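You operate a simulated robot arm through the tools that you are given. There is no shell and no other tool.

You are at the controls of a simulated robot arm. One attempt, no reset.

Task
Isolate the feeder for the fitter: both switches off, pull the plug, try the switch dead.
Fine: lay the plug on the bench and leave it out.
Where things are to end (x, y in the base frame): feeder plug within 80 mm of [780, 500].

Only the result counts: the job must be done as asked and must still hold three seconds after the hand-in. Knocking over, shifting, dropping, spilling or breaking anything else fails it.

Robot
A 7-joint arm with a two-finger parallel gripper, fixed in place. Base frame: the origin is on the floor under the middle of its stand, x ahead of it, y to its left, z up. Units: mm, rad, N and s.
It reaches about 1372 mm from its shoulder. Its first joint turns from -2.601 to 2.601 rad. Payload 3.43 kg.
Tool frame: the origin (TCP) lies between the finger pads and is the grasp point; the fingertips stand 30 mm ahead of it; z points along the fingers, y is the line along which they close. The gripper opens to 94 mm. The fingers are 28 mm wide and 10 mm thick; the gripper's body (50 by 96 mm) begins 55 mm behind the TCP.
Orientation is that of the tool frame in the base frame, as [roll, pitch, yaw] about the fixed x, y, z axes, in that order (R = Rz(yaw) Ry(pitch) Rx(roll)). With the fingers straight down and closing along the base's y, the tool's x points along the base's -x, its y along +y and its z along -z.

Tools
- The arm moves only by the tool servo_tool. Its argument "plan" is a list of rows, each an object of numbers (a shift or turn left out is 0, a gripper value left out holds the last): "jaw": the opening, from 0 (shut) to 1 (fully open); "tx", "ty", "tz": the shift along the tool's x, y, z in units of 250 mm (1.0 is 250 mm); "wx", "wy", "wz": the turn, a rotation vector about the tool's x, y, z in units of 90 degrees (1.0 is 90 degrees). In form: [{"jaw": .., "tx": .., "ty": .., "tz": .., "wx": .., "wy": .., "wz": ..}, ...]. A call has 1 to 20 rows; each row is the pose to reach, as a shift and turn from the pose commanded when the call began, along the tool's axes at that moment. A call with a number of a shift or a turn outside -1 to 1 is refused whole. A row lasts 0.2 s, in which the tool goes at most 50 mm and 0.15 rad; a call with a longer step from one row to the next is refused whole, and so is a gripper value outside its range. A pose out of reach is approached as far as the arm can. The call stops where the force on the tool passes 40 N (or 10 N more than at its start, if that is more) or the arm is blocked; 0.2 s more then pass. The fingers move at their own pace (about 45 mm/s each) and stop on an object; they squeeze with about 29 N. The grip force told is the motor's: it shows also when the fingers shut on nothing. Time passes only in rows, and 0.2 s behind the last, so rows that repeat a pose let the fingers close. It gives the time, the measured TCP pose, the force on the tool (base axes), the opening and the grip force at its end, in the units of the frame above (readings bear some noise), with the torque about the TCP (base axes, N m) and any sound that the robot's microphone picked up.
- Cameras (640 x 400 px; columns grow to the right, rows downward): "scene" is fixed at [399.1, -499.8, 1579.4]; the picture's right is [0.99, -0.13, 0.00], its down [-0.06, -0.47, -0.88] and it looks along [0.11, 0.87, -0.48] (base axes); focal length 337 px, centre (320, 200). "wrist" rides on the gripper at [76, 14, -102] in the tool frame; the picture's right is [-0.18, 0.98, 0.00], its down [-0.75, -0.14, -0.64] and it looks along [-0.63, -0.12, 0.77] (tool axes); focal length 243 px, centre (320, 200).
- camera(camera): a new picture of that camera. The clock stands still meanwhile.
- locate(camera, pixels): for up to 12 pixels [column, row] of the newest picture of that camera ("zoom" is the newest enlarged one), the place [x, y, z] in the base frame of the surface seen there, good to about 2 mm. The clock stands still meanwhile.
- close_up(camera, box): a new picture of the part [left, top, right, bottom] of that camera's present view, enlarged. The clock stands still meanwhile.
- job_done(): hands the job in; it is judged then, once.

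Leave the gripper open and the arm clear of the work at the hand-in unless told otherwise.

The tools are called after "Call:" as a command line: name --argument value ..., lists and objects as JSON in quotes. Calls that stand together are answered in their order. servo_tool: Moves the arm, as the interface text tells. Its arguments: {"type":"object","properties":{"plan":{"type":"array","items":{"type":"object","properties":{"jaw":{"type":"number"},"tx":{"type":"number"},"ty":{"type":"number"},"tz":{"type":"number"},"wx":{"type":"number"},"wy":{"type":"number"},"wz":{"type":"number"}}}}},"required":["plan"]} The other tools are called the same way: camera (camera) takes a picture; locate (camera, pixels) gives the place of the surface under pixels of a picture; close_up (camera, box) takes an enlarged picture of a part of a camera's view; job_done () hands the job in.

At the start:

```text
time_s: 0.0
tool_pos: [506.0, 848.7, 1100.9]
orientation: [3.141, -0.001, -3.14]
wrist_force: [0.3, 1.0, -0.3]
ft_torque: [-0.02, 0.01, -0.01]
gripper_width: 93.8
grasp_force: 0.1
```

scene: 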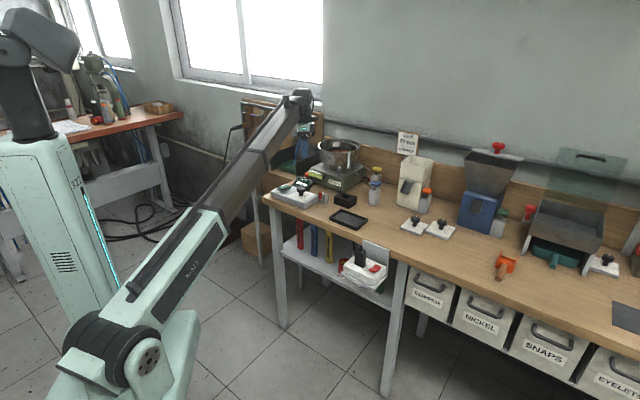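
wrist: 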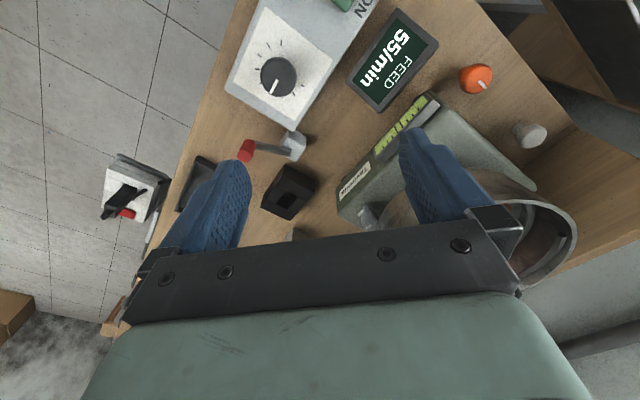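

I see a workbench with a bowl feeder, a control box with a dial, a display "FEED 55/min", and a socket outlet on the front edge of the bench with a plug (around scene pixel 360,265). I'll zoom in on these areas.

Call:
close_up --camera "scene" --box '[240, 120, 400, 220]'

Call:
close_up --camera "scene" --box '[310, 220, 420, 310]'

Call:
close_up --camera "wrist" --box '[60, 0, 580, 300]'

```text
4.00 times, centred on (320, 170) of scene
```

zoom: 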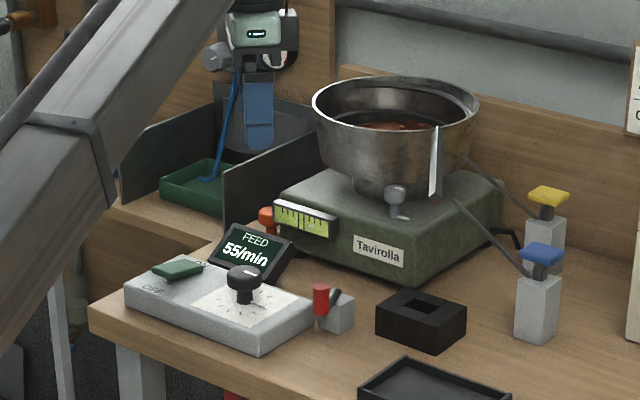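

```text
4.44 times, centred on (365, 265) of scene
```

zoom: 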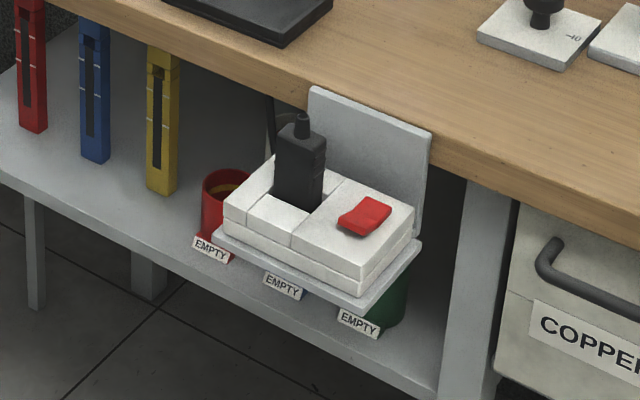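

```text
1.23 times, centred on (320, 150) of wrist
```

zoom: 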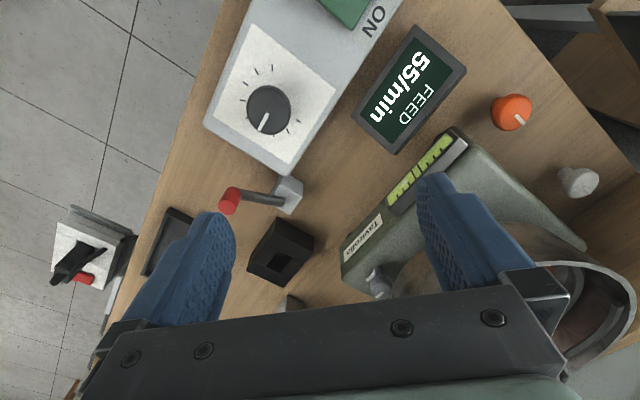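

The control box has a green rocker (OFF/ON), a dial and a display reading 55/min. The socket has a red rocker and the black plug standing upright in it. I'll measure these points on the original scene image: rocker at about (302,186), plug at about (361,256), red switch at about (375,268), socket plate, bench and so on.

Call:
close_up --camera "scene" --box '[340, 235, 390, 300]'

Call:
close_up --camera "scene" --box '[262, 165, 342, 215]'

Call:
locate --camera "scene" --pixels '[[284, 187], [302, 182], [301, 190], [345, 219], [362, 252], [361, 262], [375, 268], [379, 274], [330, 218], [380, 230], [300, 205], [345, 198]]'

```text
6.15 times, centred on (365, 268) of scene
```

zoom: 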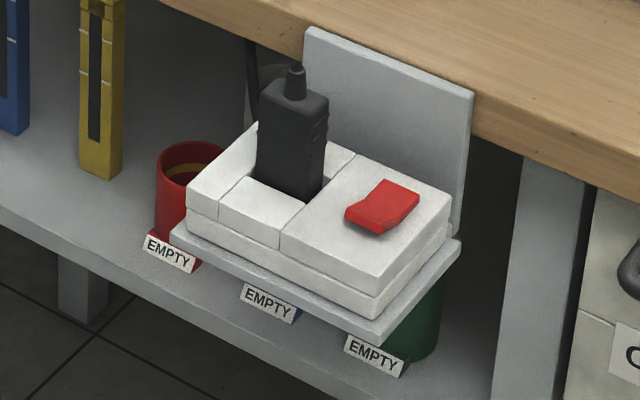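

```text
8.00 times, centred on (302, 190) of scene
```

zoom: 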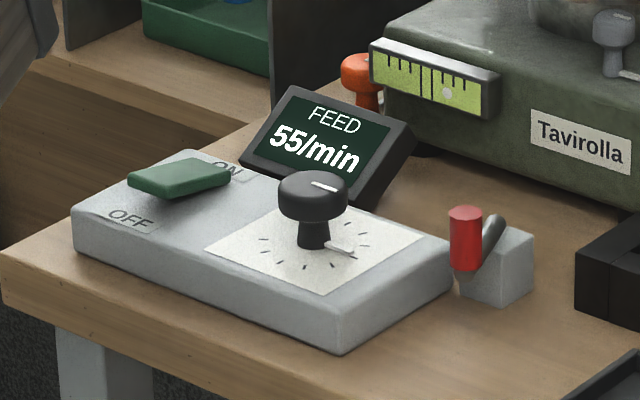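

```text
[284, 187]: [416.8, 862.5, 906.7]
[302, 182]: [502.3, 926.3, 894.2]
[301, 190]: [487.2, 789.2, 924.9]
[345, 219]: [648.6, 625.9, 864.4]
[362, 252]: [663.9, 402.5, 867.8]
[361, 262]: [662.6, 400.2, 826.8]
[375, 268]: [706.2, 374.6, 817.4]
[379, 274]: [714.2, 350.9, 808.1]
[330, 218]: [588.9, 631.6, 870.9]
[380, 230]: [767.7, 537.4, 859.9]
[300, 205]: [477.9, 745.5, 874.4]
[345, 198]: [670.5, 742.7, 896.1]
```

The newest zoom is the control box (8x). I'll locate the rocker's ends, box corners, knob, display and labels in it.

Call:
locate --camera "zoom" --pixels '[[135, 178], [160, 186], [185, 178], [220, 172], [196, 168], [132, 215], [225, 165], [78, 210], [342, 345], [190, 152], [312, 185], [320, 130]]'

Call:
locate --camera "zoom" --pixels '[[160, 200], [205, 185], [155, 170], [210, 165], [455, 260], [110, 230], [250, 180], [465, 215], [500, 240], [100, 210], [180, 230], [20, 260]]'

```text
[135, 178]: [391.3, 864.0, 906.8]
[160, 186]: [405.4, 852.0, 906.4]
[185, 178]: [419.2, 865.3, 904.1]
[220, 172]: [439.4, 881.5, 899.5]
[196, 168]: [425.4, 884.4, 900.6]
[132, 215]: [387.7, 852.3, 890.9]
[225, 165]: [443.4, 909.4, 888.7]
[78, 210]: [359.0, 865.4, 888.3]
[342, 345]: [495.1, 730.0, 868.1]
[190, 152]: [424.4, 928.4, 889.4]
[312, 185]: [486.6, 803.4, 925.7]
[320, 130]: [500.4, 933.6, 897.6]
```

```text
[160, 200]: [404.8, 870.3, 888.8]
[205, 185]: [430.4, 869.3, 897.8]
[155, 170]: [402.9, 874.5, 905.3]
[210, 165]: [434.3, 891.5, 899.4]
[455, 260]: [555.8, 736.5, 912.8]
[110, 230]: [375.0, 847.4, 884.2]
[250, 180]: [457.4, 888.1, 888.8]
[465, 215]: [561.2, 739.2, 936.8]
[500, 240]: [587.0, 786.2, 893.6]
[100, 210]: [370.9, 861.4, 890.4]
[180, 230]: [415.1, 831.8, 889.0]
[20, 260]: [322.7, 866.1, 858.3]
```

The box sits at about 45° with its top at z≈889. The rocker's OFF end is raised at about (391,864,907), so it is currently ON. I'll move the hand slightly back (−106 mm x, −49 mm y) at the same height so the wrist camera sees the rocker.

Call:
servo_tool --plan '[{"tx": 0.14, "ty": -0.065, "jaw": 1}, {"tx": 0.28, "ty": -0.13}, {"tx": 0.424, "ty": -0.196}, {"tx": 0.424, "ty": -0.196}]'

Call:
camera --camera "wrist"

```text
time_s: 1.0
tool_pos: [400.7, 799.6, 1101.1]
orientation: [3.14, -0.001, 3.141]
wrist_force: [-0.2, 0.6, 0.4]
ft_torque: [-0.03, 0.0, 0.0]
gripper_width: 94.1
grasp_force: 0.0
```

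```text
taken
```

wrist: 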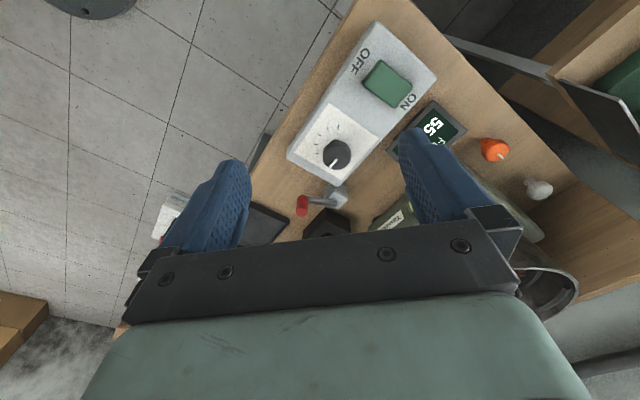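

Now the green rocker is visible at about (387,84). I'll zoom in and locate its corners.

Call:
close_up --camera "wrist" --box '[330, 30, 458, 110]'

Call:
locate --camera "wrist" --pixels '[[365, 82], [382, 62], [411, 83], [393, 106], [372, 73], [402, 95], [387, 84], [362, 58], [408, 101], [338, 155], [376, 22], [435, 76]]'

```text
5.00 times, centred on (394, 70) of wrist
```

zoom: 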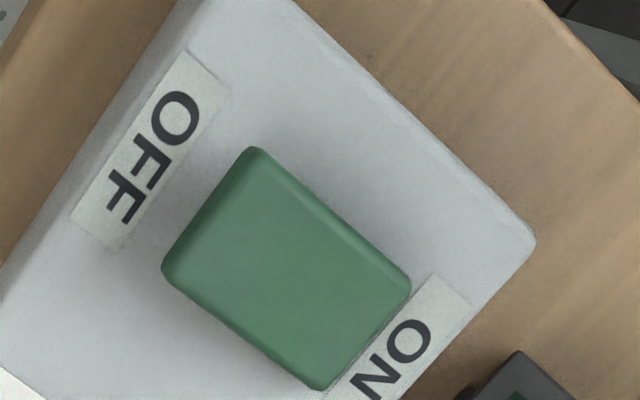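

```text
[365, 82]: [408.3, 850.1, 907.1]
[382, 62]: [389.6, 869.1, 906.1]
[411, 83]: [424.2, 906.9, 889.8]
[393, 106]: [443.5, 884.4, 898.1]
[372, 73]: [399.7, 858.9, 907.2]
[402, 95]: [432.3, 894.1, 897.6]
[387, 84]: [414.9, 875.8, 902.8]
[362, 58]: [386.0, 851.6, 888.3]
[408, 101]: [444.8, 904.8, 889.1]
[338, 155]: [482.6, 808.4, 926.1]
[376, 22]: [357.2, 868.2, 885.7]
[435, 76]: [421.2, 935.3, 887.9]
```

The rocker spans from the OFF end at about (399,859,907) to the ON end at about (432,894,897). I'll shut the fingers, move above the OFF end at (400,860), and come down so the tips are about 13 mm above it (TCP z 950).

Call:
servo_tool --plan '[{"ty": 0.12, "jaw": 0}, {"ty": 0.241}, {"ty": 0.241}, {"ty": 0.241}, {"ty": 0.241}, {"ty": 0.241, "tz": 0.16}, {"ty": 0.241, "tz": 0.32}, {"ty": 0.241, "tz": 0.46}, {"ty": 0.241, "tz": 0.56}, {"ty": 0.241, "tz": 0.604}, {"ty": 0.241, "tz": 0.604}]'

Call:
camera --camera "wrist"

Call:
close_up --camera "scene" --box '[252, 150, 352, 215]'

```text
time_s: 3.4
tool_pos: [399.8, 859.9, 949.9]
orientation: [3.141, 0.0, -3.141]
wrist_force: [-0.3, -0.4, 0.2]
ft_torque: [0.01, 0.0, 0.0]
gripper_width: 0.0
grasp_force: 29.3
```

```text
taken
```

wrist: 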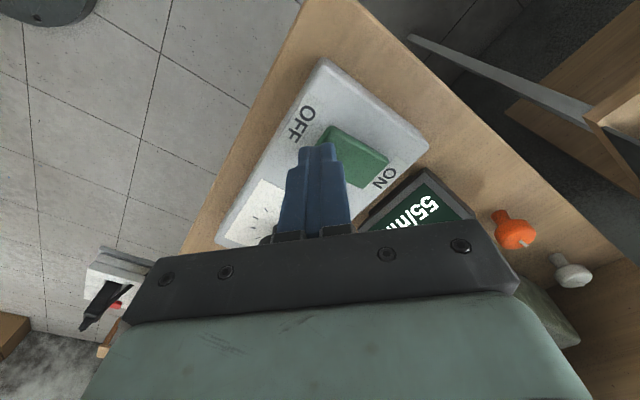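

```text
6.15 times, centred on (302, 182) of scene
```

zoom: 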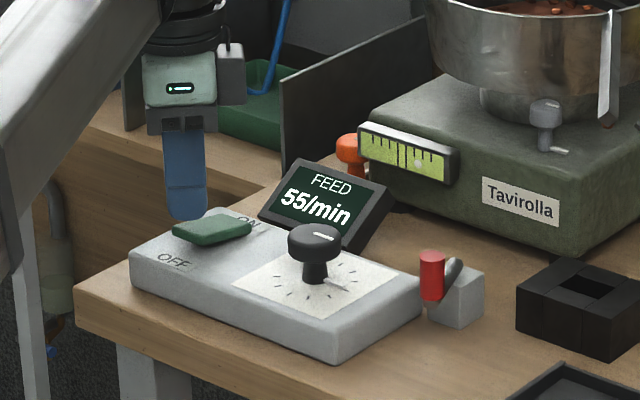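

The fingertips hover over the OFF end. Next I press straight down in small steps to TCP z≈926 (tips ≈896).

Call:
servo_tool --plan '[{"tz": 0.032}, {"tz": 0.048}, {"tz": 0.06}, {"tz": 0.072}, {"tz": 0.084}, {"tz": 0.094}, {"tz": 0.094}]'

Call:
close_up --camera "scene" --box '[252, 150, 352, 215]'

```text
time_s: 4.9
tool_pos: [398.9, 859.1, 932.3]
orientation: [3.138, 0.004, -3.139]
wrist_force: [-3.0, -4.7, 15.3]
ft_torque: [0.0, -0.11, -0.03]
gripper_width: 0.0
grasp_force: 29.5
stopped in row 7: the force on the tool passed its limit at 42 N (the readings are from after the stop); the commanded pose is now the measured one
```

```text
6.15 times, centred on (302, 182) of scene
```

zoom: 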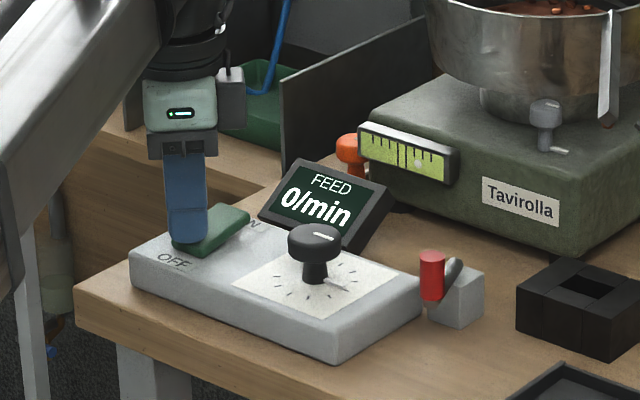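

The display now reads 0/min and the rocker has tipped to OFF. I retreat straight up by 70 mm and check that it stays there.

Call:
servo_tool --plan '[{"tz": -0.04}, {"tz": -0.16}, {"tz": -0.28}, {"tz": -0.28}]'

Call:
close_up --camera "scene" --box '[252, 150, 352, 215]'

Call:
camera --camera "wrist"

```text
time_s: 5.9
tool_pos: [401.3, 859.5, 1001.6]
orientation: [3.137, 0.004, -3.138]
wrist_force: [-0.1, 0.7, -0.5]
ft_torque: [-0.03, 0.01, -0.01]
gripper_width: 0.1
grasp_force: 29.3
```

```text
6.15 times, centred on (302, 182) of scene
```

zoom: 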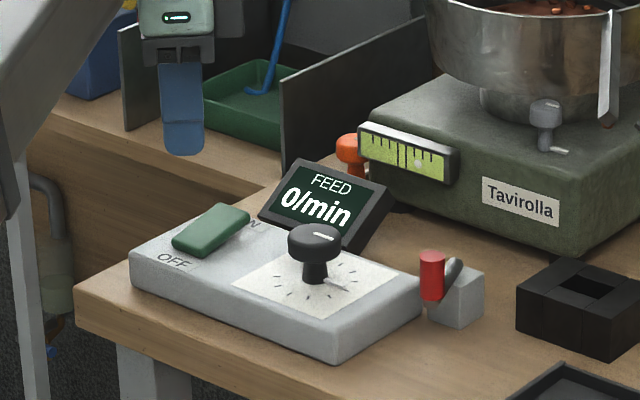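

```text
taken
```

wrist: 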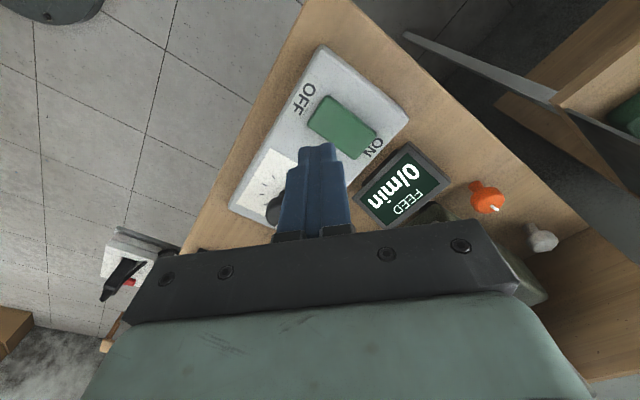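

The OFF end is now down, and the feeder reads 0/min. Next I lift to z≈1100 and travel toward the socket at about (690,385) in two calls, staying high.

Call:
servo_tool --plan '[{"tz": -0.2}, {"tz": -0.4}, {"tz": -0.4, "tx": -0.08, "ty": -0.17}, {"tz": -0.4, "tx": -0.16, "ty": -0.34}, {"tz": -0.4, "tx": -0.24, "ty": -0.51}, {"tz": -0.4, "tx": -0.32, "ty": -0.68}, {"tz": -0.4, "tx": -0.4, "ty": -0.85}, {"tz": -0.4, "tx": -0.46, "ty": -1.0}, {"tz": -0.4, "tx": -0.46, "ty": -1.0}]'

Call:
servo_tool --plan '[{"tx": -0.08, "ty": -0.17}, {"tx": -0.16, "ty": -0.34}, {"tx": -0.24, "ty": -0.51}, {"tx": -0.32, "ty": -0.68}, {"tx": -0.4, "ty": -0.85}, {"tx": -0.48, "ty": -1.0}, {"tx": -0.52, "ty": -1.0}]'

Call:
camera --camera "wrist"

Call:
camera --camera "scene"

```text
time_s: 7.9
tool_pos: [515.0, 608.8, 1102.6]
orientation: [3.138, 0.001, -3.14]
wrist_force: [0.4, -0.8, -0.6]
ft_torque: [0.01, 0.0, 0.0]
gripper_width: 0.1
grasp_force: 29.2
```

```text
time_s: 9.5
tool_pos: [646.0, 357.3, 1099.6]
orientation: [3.138, 0.002, -3.14]
wrist_force: [0.4, -1.1, -1.1]
ft_torque: [-0.03, -0.01, 0.0]
gripper_width: 0.0
grasp_force: 28.9
```

```text
taken
```

wrist: 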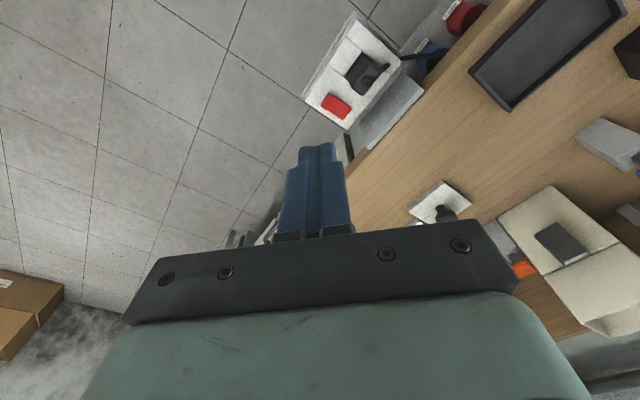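

```text
taken
```

scene: 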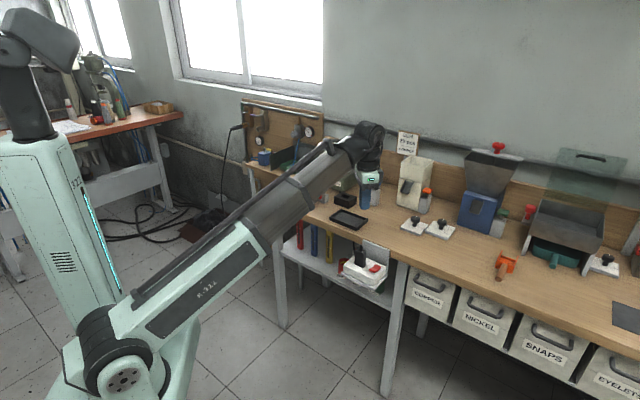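

The socket is visible in the wrist view around (355,75). I'll enlarge and locate.

Call:
close_up --camera "wrist" --box '[290, 0, 450, 135]'

Call:
locate --camera "wrist" --pixels '[[324, 105], [328, 94], [350, 107], [345, 118], [336, 106], [347, 70], [357, 80], [367, 52], [386, 68], [304, 95], [346, 129], [355, 12]]'

```text
2.96 times, centred on (370, 68) of wrist
```

zoom: 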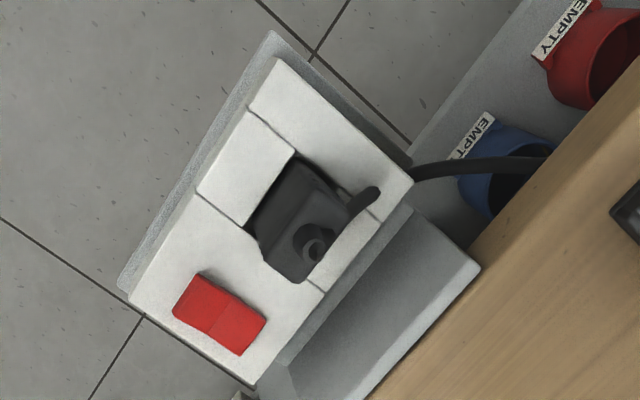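

```text
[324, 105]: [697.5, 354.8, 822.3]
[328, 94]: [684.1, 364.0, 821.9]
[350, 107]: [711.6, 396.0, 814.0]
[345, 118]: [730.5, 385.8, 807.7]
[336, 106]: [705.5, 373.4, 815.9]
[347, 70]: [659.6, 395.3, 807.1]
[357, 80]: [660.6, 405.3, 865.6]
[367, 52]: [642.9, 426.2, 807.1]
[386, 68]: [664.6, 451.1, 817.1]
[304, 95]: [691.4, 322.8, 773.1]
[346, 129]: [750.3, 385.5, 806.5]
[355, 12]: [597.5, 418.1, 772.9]
```

I'll look closer at the plug, its cable, and the red switch.

Call:
close_up --camera "wrist" --box '[340, 30, 430, 105]'

Call:
locate --camera "zoom" --pixels '[[80, 270], [140, 200], [120, 360], [230, 330], [180, 320], [240, 200], [280, 175], [330, 150], [400, 150], [500, 140], [160, 270], [200, 290]]'

Call:
close_up --camera "scene" --box '[340, 235, 390, 300]'

Call:
locate --camera "zoom" --pixels '[[295, 70], [265, 95], [300, 110], [328, 105], [260, 180], [308, 195], [325, 150], [250, 90], [345, 212], [375, 225], [380, 185], [418, 190]]'

```text
5.33 times, centred on (385, 68) of wrist
```

zoom: 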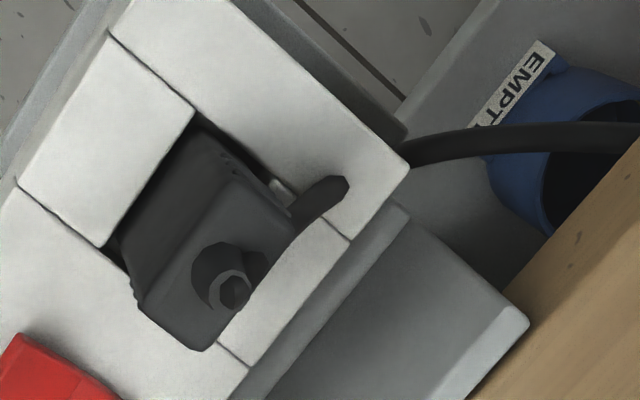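

```text
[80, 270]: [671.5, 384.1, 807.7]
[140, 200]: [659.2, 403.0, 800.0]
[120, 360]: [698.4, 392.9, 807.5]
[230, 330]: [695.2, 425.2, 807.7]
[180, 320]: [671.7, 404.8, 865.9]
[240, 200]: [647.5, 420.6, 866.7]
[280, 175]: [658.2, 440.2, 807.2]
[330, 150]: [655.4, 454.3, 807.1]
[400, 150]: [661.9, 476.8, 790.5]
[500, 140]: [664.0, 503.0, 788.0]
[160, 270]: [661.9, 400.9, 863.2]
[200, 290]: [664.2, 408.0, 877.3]
```

```text
6.15 times, centred on (365, 268) of scene
```

zoom: 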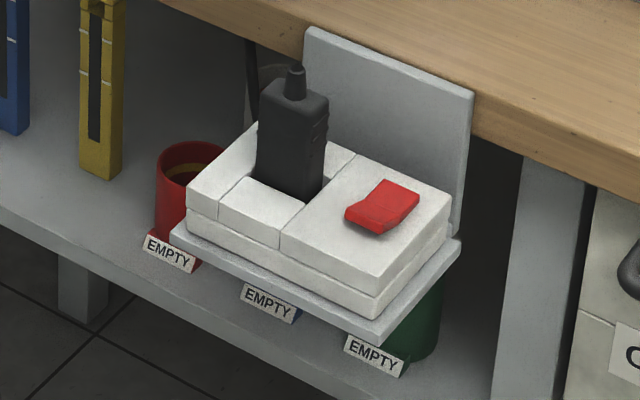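

```text
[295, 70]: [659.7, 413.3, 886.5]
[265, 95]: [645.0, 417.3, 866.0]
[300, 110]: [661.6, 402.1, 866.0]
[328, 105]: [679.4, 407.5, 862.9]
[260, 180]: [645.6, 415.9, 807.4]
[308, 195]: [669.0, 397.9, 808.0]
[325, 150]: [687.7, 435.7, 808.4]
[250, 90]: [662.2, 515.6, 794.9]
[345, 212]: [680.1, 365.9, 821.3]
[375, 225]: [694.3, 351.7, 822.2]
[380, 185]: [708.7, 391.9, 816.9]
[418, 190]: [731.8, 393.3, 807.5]
```

The red rocker's raised (outer) end is at about (690,359,822) and its low end at about (721,391,811). The plug body top is z≈866, with the strain relief to 887, centred near (664,408). I'll check the plate, the bench edge and the laying spot near (780,500).

Call:
close_up --camera "scene" --box '[340, 200, 440, 270]'

Call:
locate --camera "zoom" --pixels '[[155, 262], [230, 285], [300, 325], [250, 330], [250, 270], [180, 250], [300, 290], [300, 230], [250, 200], [350, 250], [330, 300], [400, 320]]'

Call:
locate --camera "wrist" --pixels '[[378, 63], [395, 80], [378, 98], [366, 95], [380, 70], [400, 100], [422, 90], [410, 115], [395, 110], [440, 110], [460, 110], [500, 105]]'

```text
5.71 times, centred on (390, 235) of scene
```

zoom: 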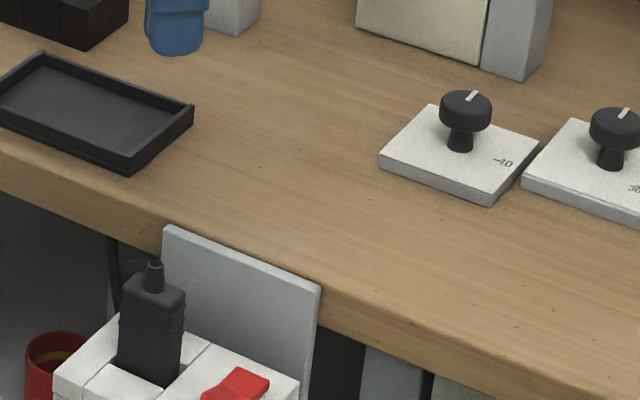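

```text
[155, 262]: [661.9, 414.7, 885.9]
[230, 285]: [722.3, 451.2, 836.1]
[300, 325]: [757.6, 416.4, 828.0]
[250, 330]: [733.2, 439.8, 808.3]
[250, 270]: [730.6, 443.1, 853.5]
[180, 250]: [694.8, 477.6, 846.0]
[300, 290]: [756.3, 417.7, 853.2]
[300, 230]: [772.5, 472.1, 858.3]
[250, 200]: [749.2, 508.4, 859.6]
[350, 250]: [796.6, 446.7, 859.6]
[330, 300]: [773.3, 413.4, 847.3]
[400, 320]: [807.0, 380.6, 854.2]
```

```text
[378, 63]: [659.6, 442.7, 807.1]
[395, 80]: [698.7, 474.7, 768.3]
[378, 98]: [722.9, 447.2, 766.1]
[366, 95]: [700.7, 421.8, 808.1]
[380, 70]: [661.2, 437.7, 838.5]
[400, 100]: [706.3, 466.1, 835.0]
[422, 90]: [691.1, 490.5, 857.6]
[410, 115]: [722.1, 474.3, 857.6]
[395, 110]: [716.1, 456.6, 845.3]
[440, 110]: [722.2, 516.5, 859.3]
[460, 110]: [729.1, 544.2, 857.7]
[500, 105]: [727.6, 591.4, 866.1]
```

I'll take a properly proportioned zoom on the plug to get its body outline.

Call:
close_up --camera "wrist" --box '[330, 40, 410, 90]'

Call:
close_up --camera "wrist" --box '[300, 80, 380, 130]'

```text
8.00 times, centred on (370, 65) of wrist
```

zoom: 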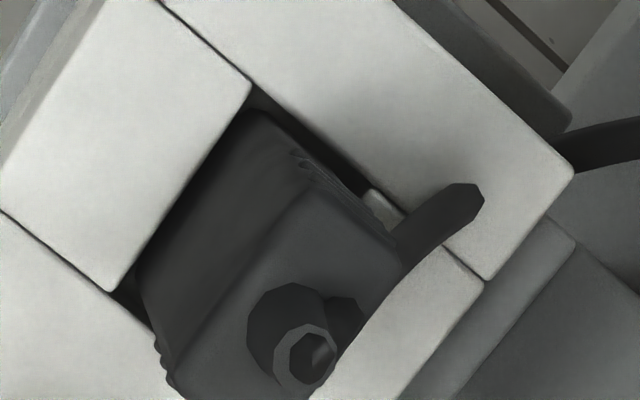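

```text
8.00 times, centred on (340, 105) of wrist
```

zoom: 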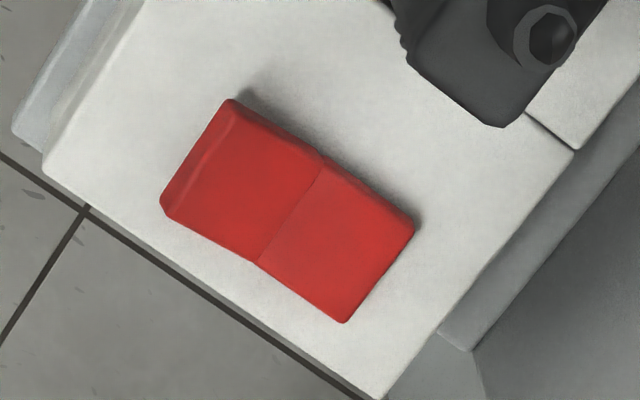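

I'll locate the red rocker's outline and the plug's near corner in this zoom.

Call:
locate --camera "zoom" --pixels '[[236, 112], [170, 205], [342, 314], [408, 232], [262, 256], [322, 168], [200, 160], [230, 190], [416, 62], [498, 120], [210, 175], [290, 210]]'

Call:
locate --camera "wrist" --pixels '[[367, 65], [379, 71], [353, 86], [351, 84], [363, 93], [372, 88], [361, 55], [350, 72], [352, 88], [380, 69], [384, 68], [388, 65]]'

```text
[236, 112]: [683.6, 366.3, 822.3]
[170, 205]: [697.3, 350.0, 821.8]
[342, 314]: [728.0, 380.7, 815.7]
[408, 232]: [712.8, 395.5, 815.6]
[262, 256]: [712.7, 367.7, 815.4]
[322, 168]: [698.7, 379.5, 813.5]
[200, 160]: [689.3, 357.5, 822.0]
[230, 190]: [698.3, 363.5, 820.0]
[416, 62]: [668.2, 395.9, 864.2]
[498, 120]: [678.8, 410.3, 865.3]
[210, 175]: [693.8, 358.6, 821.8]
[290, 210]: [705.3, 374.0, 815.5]
```

```text
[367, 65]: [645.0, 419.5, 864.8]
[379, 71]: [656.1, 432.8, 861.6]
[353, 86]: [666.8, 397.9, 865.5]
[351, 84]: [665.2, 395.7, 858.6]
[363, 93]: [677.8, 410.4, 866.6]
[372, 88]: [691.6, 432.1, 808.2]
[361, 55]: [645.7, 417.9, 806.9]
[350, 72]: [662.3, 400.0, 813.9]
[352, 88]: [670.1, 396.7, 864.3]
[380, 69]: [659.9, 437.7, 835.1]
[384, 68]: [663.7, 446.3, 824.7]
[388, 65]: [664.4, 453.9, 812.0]
```

The red rocker's raised end is centred at about (690.5,358,822), and the low end is toward the bench. The plug body is about 31 mm along the bench and about 18 mm thick, centred on (662,415). I turn the hand −45° in yaw so the gripper body stays off the plug while pressing, and move above (692,360) at height.

Call:
servo_tool --plan '[{"tx": -0.05, "ty": 0.003, "wz": 0.084}, {"tx": -0.1, "ty": 0.006, "wz": 0.167}, {"tx": -0.15, "ty": 0.009, "wz": 0.25}, {"tx": -0.184, "ty": 0.012, "wz": 0.334}, {"tx": -0.184, "ty": 0.012, "wz": 0.417}, {"tx": -0.184, "ty": 0.012, "wz": 0.5}, {"tx": -0.184, "ty": 0.012, "wz": 0.5}]'

Call:
camera --camera "wrist"

```text
time_s: 11.1
tool_pos: [690.3, 362.9, 1099.7]
orientation: [3.139, -0.001, 2.353]
wrist_force: [-0.5, 0.7, 0.0]
ft_torque: [0.01, -0.03, -0.01]
gripper_width: 0.0
grasp_force: 29.5
```

```text
taken
```

wrist: 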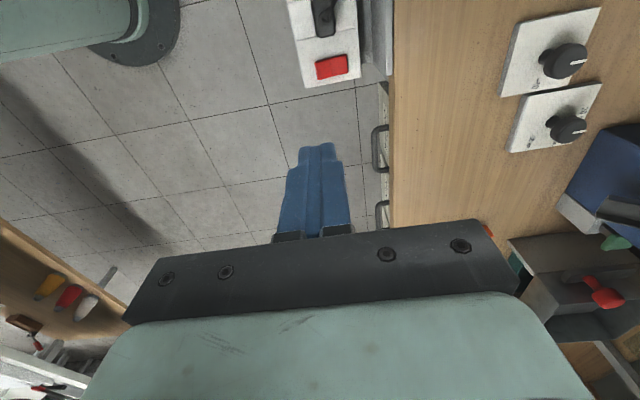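

Yaw is now 135°. I descend above the raised end of the red rocker to TCP z≈867 (tips ≈837), with a small lateral correction.

Call:
servo_tool --plan '[{"tx": -0.013, "ty": -0.006, "tz": 0.18}, {"tx": -0.013, "ty": -0.006, "tz": 0.37}, {"tx": -0.013, "ty": -0.006, "tz": 0.56}, {"tx": -0.013, "ty": -0.006, "tz": 0.73}, {"tx": -0.013, "ty": -0.006, "tz": 0.86}, {"tx": -0.013, "ty": -0.006, "tz": 0.93}, {"tx": -0.013, "ty": -0.006, "tz": 0.93}]'

Call:
camera --camera "wrist"

Call:
close_up --camera "scene" --box '[320, 220, 416, 280]'

```text
time_s: 12.7
tool_pos: [692.7, 362.8, 866.4]
orientation: [3.137, -0.001, 2.358]
wrist_force: [-0.1, -0.2, 0.4]
ft_torque: [0.0, 0.01, 0.01]
gripper_width: 0.0
grasp_force: 28.7
```

```text
taken
```

wrist: 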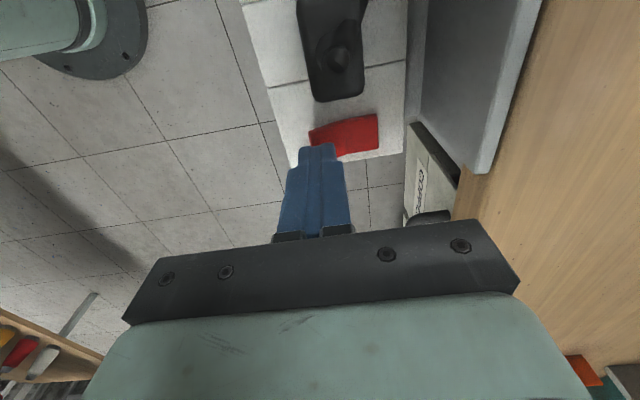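

```text
6.67 times, centred on (368, 250) of scene
```

zoom: 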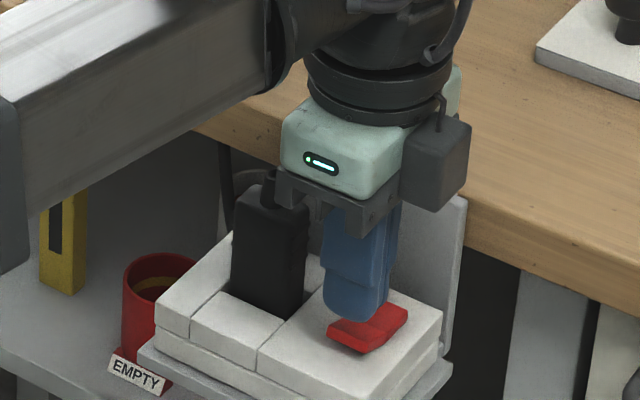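

Fingers are right above the raised end. I press down slowly, offset 3 mm further out, to about tips z≈813.

Call:
servo_tool --plan '[{"ty": -0.012, "tz": 0.03}, {"ty": -0.012, "tz": 0.05}, {"ty": -0.012, "tz": 0.062}, {"ty": -0.012, "tz": 0.074}, {"ty": -0.012, "tz": 0.084}, {"ty": -0.012, "tz": 0.094}, {"ty": -0.012, "tz": 0.094}]'

Call:
close_up --camera "scene" --box '[320, 220, 416, 280]'

Call:
close_up --camera "scene" --box '[262, 165, 342, 215]'

```text
time_s: 14.1
tool_pos: [691.0, 359.2, 846.8]
orientation: [3.132, -0.001, 2.356]
wrist_force: [-4.8, -2.4, 13.1]
ft_torque: [0.0, 0.22, 0.06]
gripper_width: 0.2
grasp_force: 28.7
heard: click
stopped in row 7: the force on the tool passed its limit at 43 N (the readings are from after the stop); the commanded pose is now the measured one
```

```text
6.67 times, centred on (368, 250) of scene
```

zoom: 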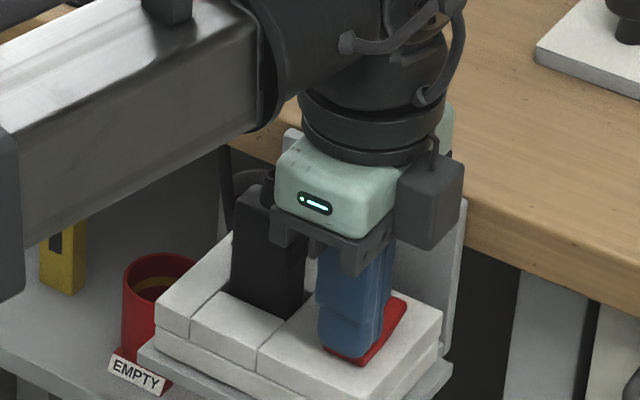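

```text
8.00 times, centred on (302, 190) of scene
```

zoom: 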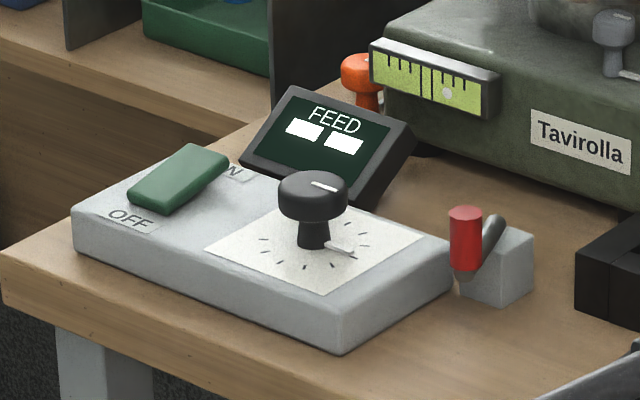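

I heard a click and the display went to dashes, so the socket is off. I retreat up 140 mm and look at the rocker.

Call:
servo_tool --plan '[{"tz": -0.04}, {"tz": -0.2}, {"tz": -0.4}, {"tz": -0.58}, {"tz": -0.58}]'

Call:
camera --camera "wrist"

Call:
close_up --camera "scene" --box '[320, 220, 416, 280]'

```text
time_s: 15.3
tool_pos: [690.3, 359.4, 992.1]
orientation: [3.134, 0.0, 2.356]
wrist_force: [0.0, 0.3, -0.6]
ft_torque: [0.01, -0.02, 0.0]
gripper_width: 0.1
grasp_force: 28.9
```

```text
taken
```

wrist: 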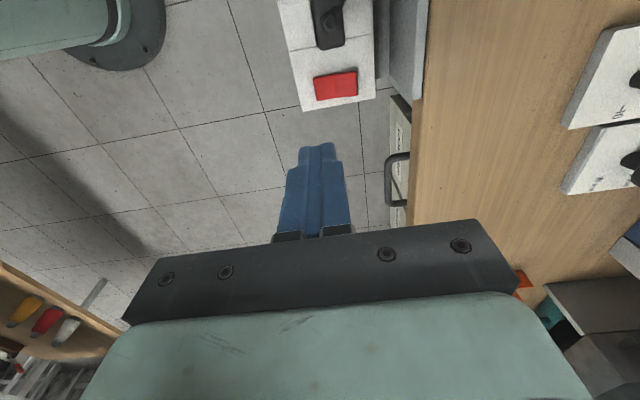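

```text
6.67 times, centred on (368, 250) of scene
```

zoom: 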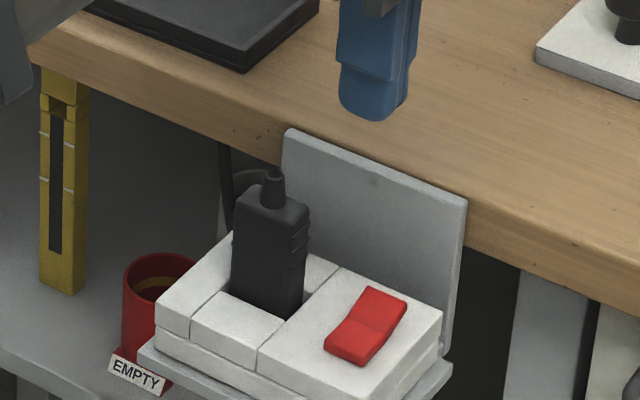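

The red rocker's outer end is now down (OFF). Now I turn the yaw another −90° (to 45°), so the fingers will close along the bench on the plug's narrow ends with the camera on the bench side. I open the jaw to about 60 mm in the same move.

Call:
servo_tool --plan '[{"wz": 0.09, "jaw": 0.64}, {"wz": 0.18}, {"wz": 0.27}, {"wz": 0.36}, {"wz": 0.45}, {"wz": 0.54}, {"wz": 0.63}, {"wz": 0.72}, {"wz": 0.81}, {"wz": 0.9}, {"wz": 0.99}, {"wz": 1.0}, {"wz": 1.0}]'

Call:
camera --camera "scene"

Call:
camera --camera "wrist"

```text
time_s: 18.1
tool_pos: [690.8, 357.4, 990.8]
orientation: [-3.141, -0.01, 0.785]
wrist_force: [0.4, -0.4, -0.4]
ft_torque: [0.0, -0.02, -0.01]
gripper_width: 60.0
grasp_force: 0.0
```

```text
taken
```

scene: 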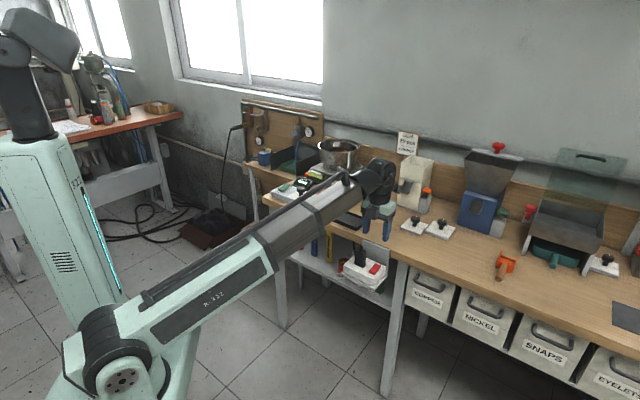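

```text
taken
```

wrist: 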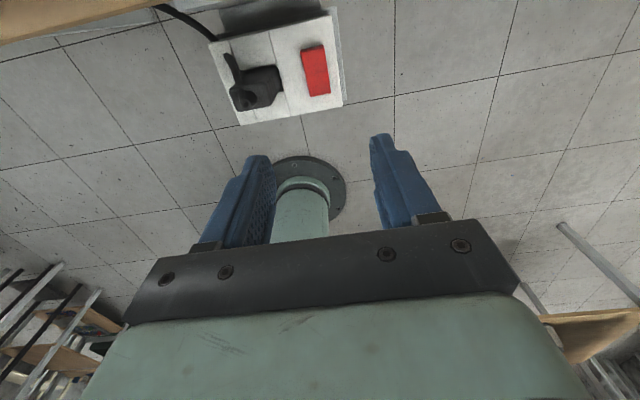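

Reached yaw 45°. The plug is seen at about (252,85) in the wrist view, so I'll refine its centre from here.

Call:
close_up --camera "wrist" --box '[200, 30, 320, 105]'

Call:
locate --camera "zoom" --pixels '[[190, 130], [225, 235], [320, 260], [420, 240], [415, 190], [300, 220], [215, 300], [250, 320], [400, 310], [180, 150], [260, 260], [370, 230]]'

```text
5.33 times, centred on (260, 68) of wrist
```

zoom: 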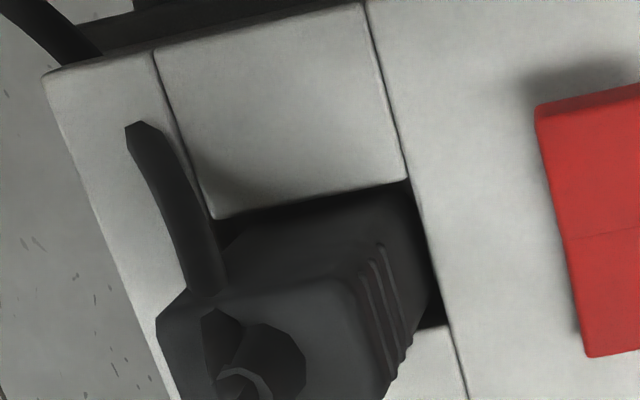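

```text
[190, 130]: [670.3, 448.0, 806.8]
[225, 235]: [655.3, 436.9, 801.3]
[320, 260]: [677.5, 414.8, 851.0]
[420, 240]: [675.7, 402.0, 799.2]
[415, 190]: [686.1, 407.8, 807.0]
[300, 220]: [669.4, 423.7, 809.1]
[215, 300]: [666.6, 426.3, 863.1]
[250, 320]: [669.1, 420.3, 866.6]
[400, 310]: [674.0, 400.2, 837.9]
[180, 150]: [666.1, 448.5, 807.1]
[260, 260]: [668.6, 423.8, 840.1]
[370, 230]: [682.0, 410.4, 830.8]
```

The plug centre refines to about (663,415), 34 mm wide along the bench and 20 mm thick. I move over it and down to TCP z≈925 (tips just above the strain relief), then check alignment.

Call:
servo_tool --plan '[{"tx": 0.042, "ty": -0.121, "wy": -0.006}, {"tx": 0.084, "ty": -0.242, "wy": -0.006}, {"tx": 0.084, "ty": -0.242, "wy": -0.006, "tz": 0.14}, {"tx": 0.084, "ty": -0.242, "wy": -0.006, "tz": 0.264}, {"tx": 0.084, "ty": -0.242, "wy": -0.006, "tz": 0.264}]'

Call:
camera --camera "wrist"

Call:
close_up --camera "scene" --box '[320, 220, 416, 280]'

```text
time_s: 19.3
tool_pos: [662.9, 417.0, 924.3]
orientation: [3.14, 0.001, 0.784]
wrist_force: [-0.4, 0.5, -0.6]
ft_torque: [0.0, 0.01, 0.01]
gripper_width: 60.2
grasp_force: 0.1
```

```text
taken
```

wrist: 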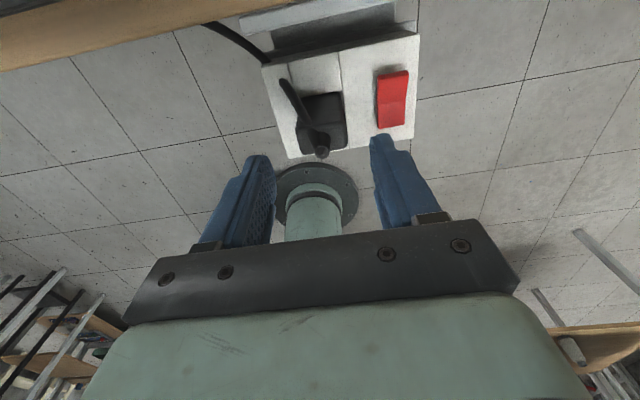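

```text
6.67 times, centred on (368, 250) of scene
```

zoom: 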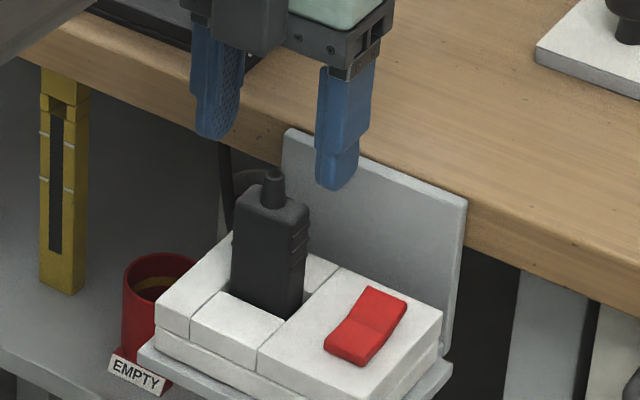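

The fingers straddle the plug on its narrow ends. I descend to TCP z≈843 with the jaws still open.

Call:
servo_tool --plan '[{"tx": -0.005, "ty": 0.006, "tz": 0.1}, {"tx": -0.005, "ty": 0.006, "tz": 0.2}, {"tx": -0.005, "ty": 0.006, "tz": 0.28}, {"tx": -0.005, "ty": 0.006, "tz": 0.325}, {"tx": -0.005, "ty": 0.006, "tz": 0.325}]'

Call:
close_up --camera "scene" --box '[320, 220, 416, 280]'

Call:
camera --camera "wrist"

```text
time_s: 20.5
tool_pos: [665.0, 414.9, 843.4]
orientation: [-3.141, 0.001, 0.786]
wrist_force: [-0.4, -0.7, -0.1]
ft_torque: [0.04, 0.0, 0.01]
gripper_width: 60.2
grasp_force: 0.1
```

```text
6.67 times, centred on (368, 250) of scene
```

zoom: 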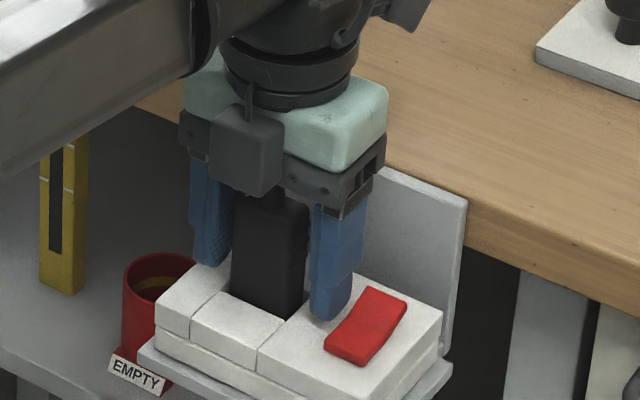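

```text
taken
```

wrist: 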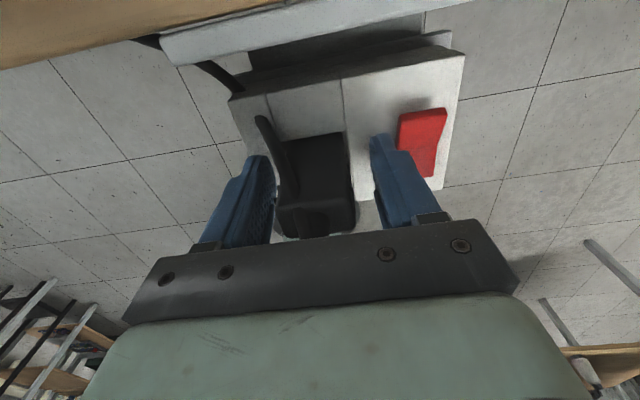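

Fingers are on both sides of the plug with clearance. Now I close on it.

Call:
servo_tool --plan '[{"jaw": 0}, {"jaw": 0}, {"jaw": 0}, {"jaw": 0}, {"jaw": 0}]'

Call:
close_up --camera "scene" --box '[320, 220, 416, 280]'

```text
time_s: 21.7
tool_pos: [664.3, 414.2, 842.7]
orientation: [3.141, 0.001, 0.786]
wrist_force: [-4.6, 7.3, 0.2]
ft_torque: [0.14, 0.13, -0.07]
gripper_width: 39.4
grasp_force: 29.0
```

```text
6.67 times, centred on (368, 250) of scene
```

zoom: 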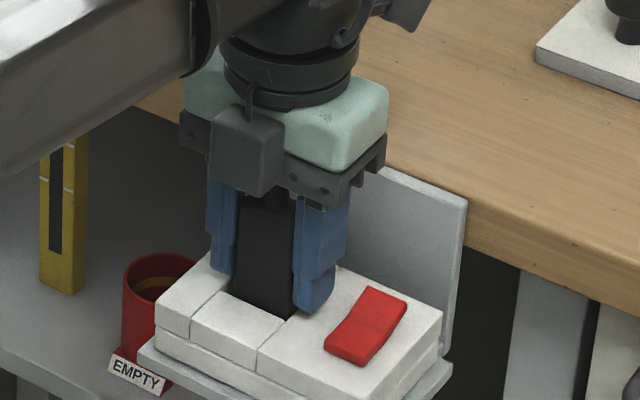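

Gripped at 39.4 mm with 29 N. I relieve the slight side force (about 1.5 mm toward −y tool) and pull straight up gradually.

Call:
servo_tool --plan '[{"ty": -0.005, "jaw": 0}, {"ty": -0.005, "tz": -0.008}, {"ty": -0.005, "tz": -0.016}, {"ty": -0.005, "tz": -0.024}, {"ty": -0.005, "tz": -0.036}, {"ty": -0.005, "tz": -0.05}, {"ty": -0.005, "tz": -0.066}, {"ty": -0.005, "tz": -0.085}, {"ty": -0.005, "tz": -0.105}, {"ty": -0.005, "tz": -0.13}, {"ty": -0.005, "tz": -0.16}, {"ty": -0.005, "tz": -0.2}, {"ty": -0.005, "tz": -0.2}]'

Call:
close_up --camera "scene" --box '[320, 210, 416, 270]'

```text
time_s: 24.5
tool_pos: [662.2, 414.5, 893.1]
orientation: [-3.141, 0.002, 0.785]
wrist_force: [-0.2, -0.5, -1.3]
ft_torque: [0.0, -0.01, -0.02]
gripper_width: 39.5
grasp_force: 28.9
```

```text
6.67 times, centred on (368, 240) of scene
```

zoom: 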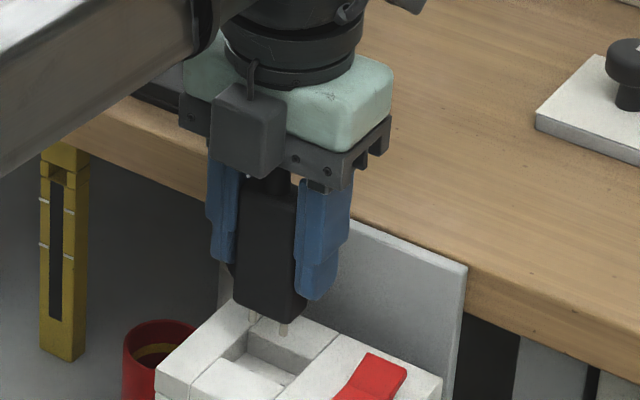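

The plug is out, pins visible. I lift another 110 mm to clear the bench edge, then carry it over toward (775,495).

Call:
servo_tool --plan '[{"tz": -0.15, "jaw": 0}, {"tz": -0.3}, {"tz": -0.44}, {"tz": -0.44, "tx": 0.12, "ty": 0.02}, {"tz": -0.44, "tx": 0.26, "ty": 0.045}, {"tz": -0.44, "tx": 0.4, "ty": 0.07}, {"tz": -0.44, "tx": 0.5, "ty": 0.09}, {"tz": -0.44, "tx": 0.547, "ty": 0.092}, {"tz": -0.44, "tx": 0.547, "ty": 0.092}]'

Call:
camera --camera "scene"

Call:
camera --camera "wrist"

```text
time_s: 26.5
tool_pos: [775.9, 496.4, 1002.8]
orientation: [-3.141, 0.001, 0.786]
wrist_force: [0.0, 1.0, -0.6]
ft_torque: [-0.04, 0.01, -0.01]
gripper_width: 39.5
grasp_force: 29.0
```

```text
taken
```

scene: 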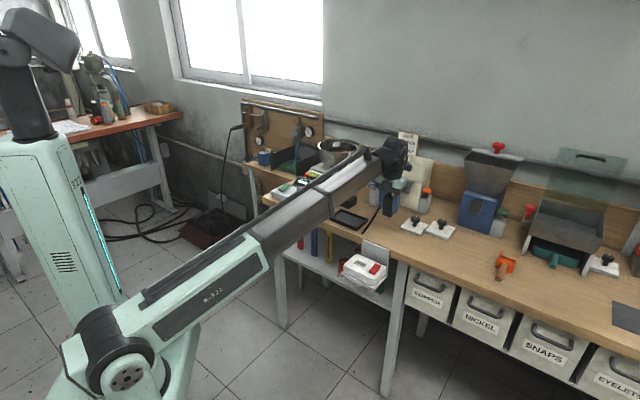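

```text
taken
```

wrist: 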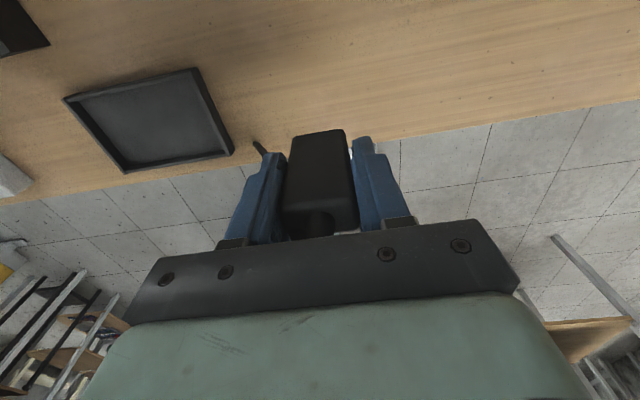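

I carry the plug over the bench at (776,496). I'll check the surroundings of the laying spot and the plug's bottom and pins.

Call:
close_up --camera "scene" --box '[350, 170, 446, 230]'

Call:
locate --camera "scene" --pixels '[[400, 222], [407, 216], [425, 236], [430, 230], [447, 240], [380, 232], [365, 222], [350, 226], [385, 214], [388, 208], [395, 245], [410, 250]]'

Call:
locate --camera "zoom" --pixels '[[255, 310], [262, 318], [240, 260], [280, 290], [250, 290], [285, 250], [230, 200], [250, 100], [290, 110], [240, 300], [265, 290], [330, 200]]'

```text
6.67 times, centred on (398, 200) of scene
```

zoom: 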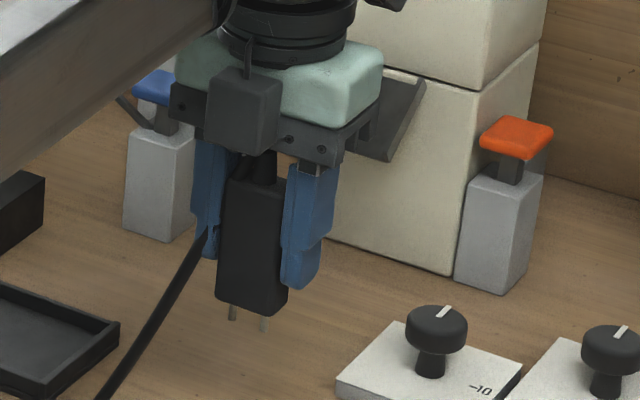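

```text
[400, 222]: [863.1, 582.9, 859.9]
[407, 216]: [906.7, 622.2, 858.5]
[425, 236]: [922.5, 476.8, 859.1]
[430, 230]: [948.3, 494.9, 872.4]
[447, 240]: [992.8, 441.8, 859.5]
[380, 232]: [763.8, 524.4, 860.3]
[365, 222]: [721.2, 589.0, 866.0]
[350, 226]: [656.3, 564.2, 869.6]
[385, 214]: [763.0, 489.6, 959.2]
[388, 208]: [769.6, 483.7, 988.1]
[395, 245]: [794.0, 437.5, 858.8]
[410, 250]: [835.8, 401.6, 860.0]
```

```text
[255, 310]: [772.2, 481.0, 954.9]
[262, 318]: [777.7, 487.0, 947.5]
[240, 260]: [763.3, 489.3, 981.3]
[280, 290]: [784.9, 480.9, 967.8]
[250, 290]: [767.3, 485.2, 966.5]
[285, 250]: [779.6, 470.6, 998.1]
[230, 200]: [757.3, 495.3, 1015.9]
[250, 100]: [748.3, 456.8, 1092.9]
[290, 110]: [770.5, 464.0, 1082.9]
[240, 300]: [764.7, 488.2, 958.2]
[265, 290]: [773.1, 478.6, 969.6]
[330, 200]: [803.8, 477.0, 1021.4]
```

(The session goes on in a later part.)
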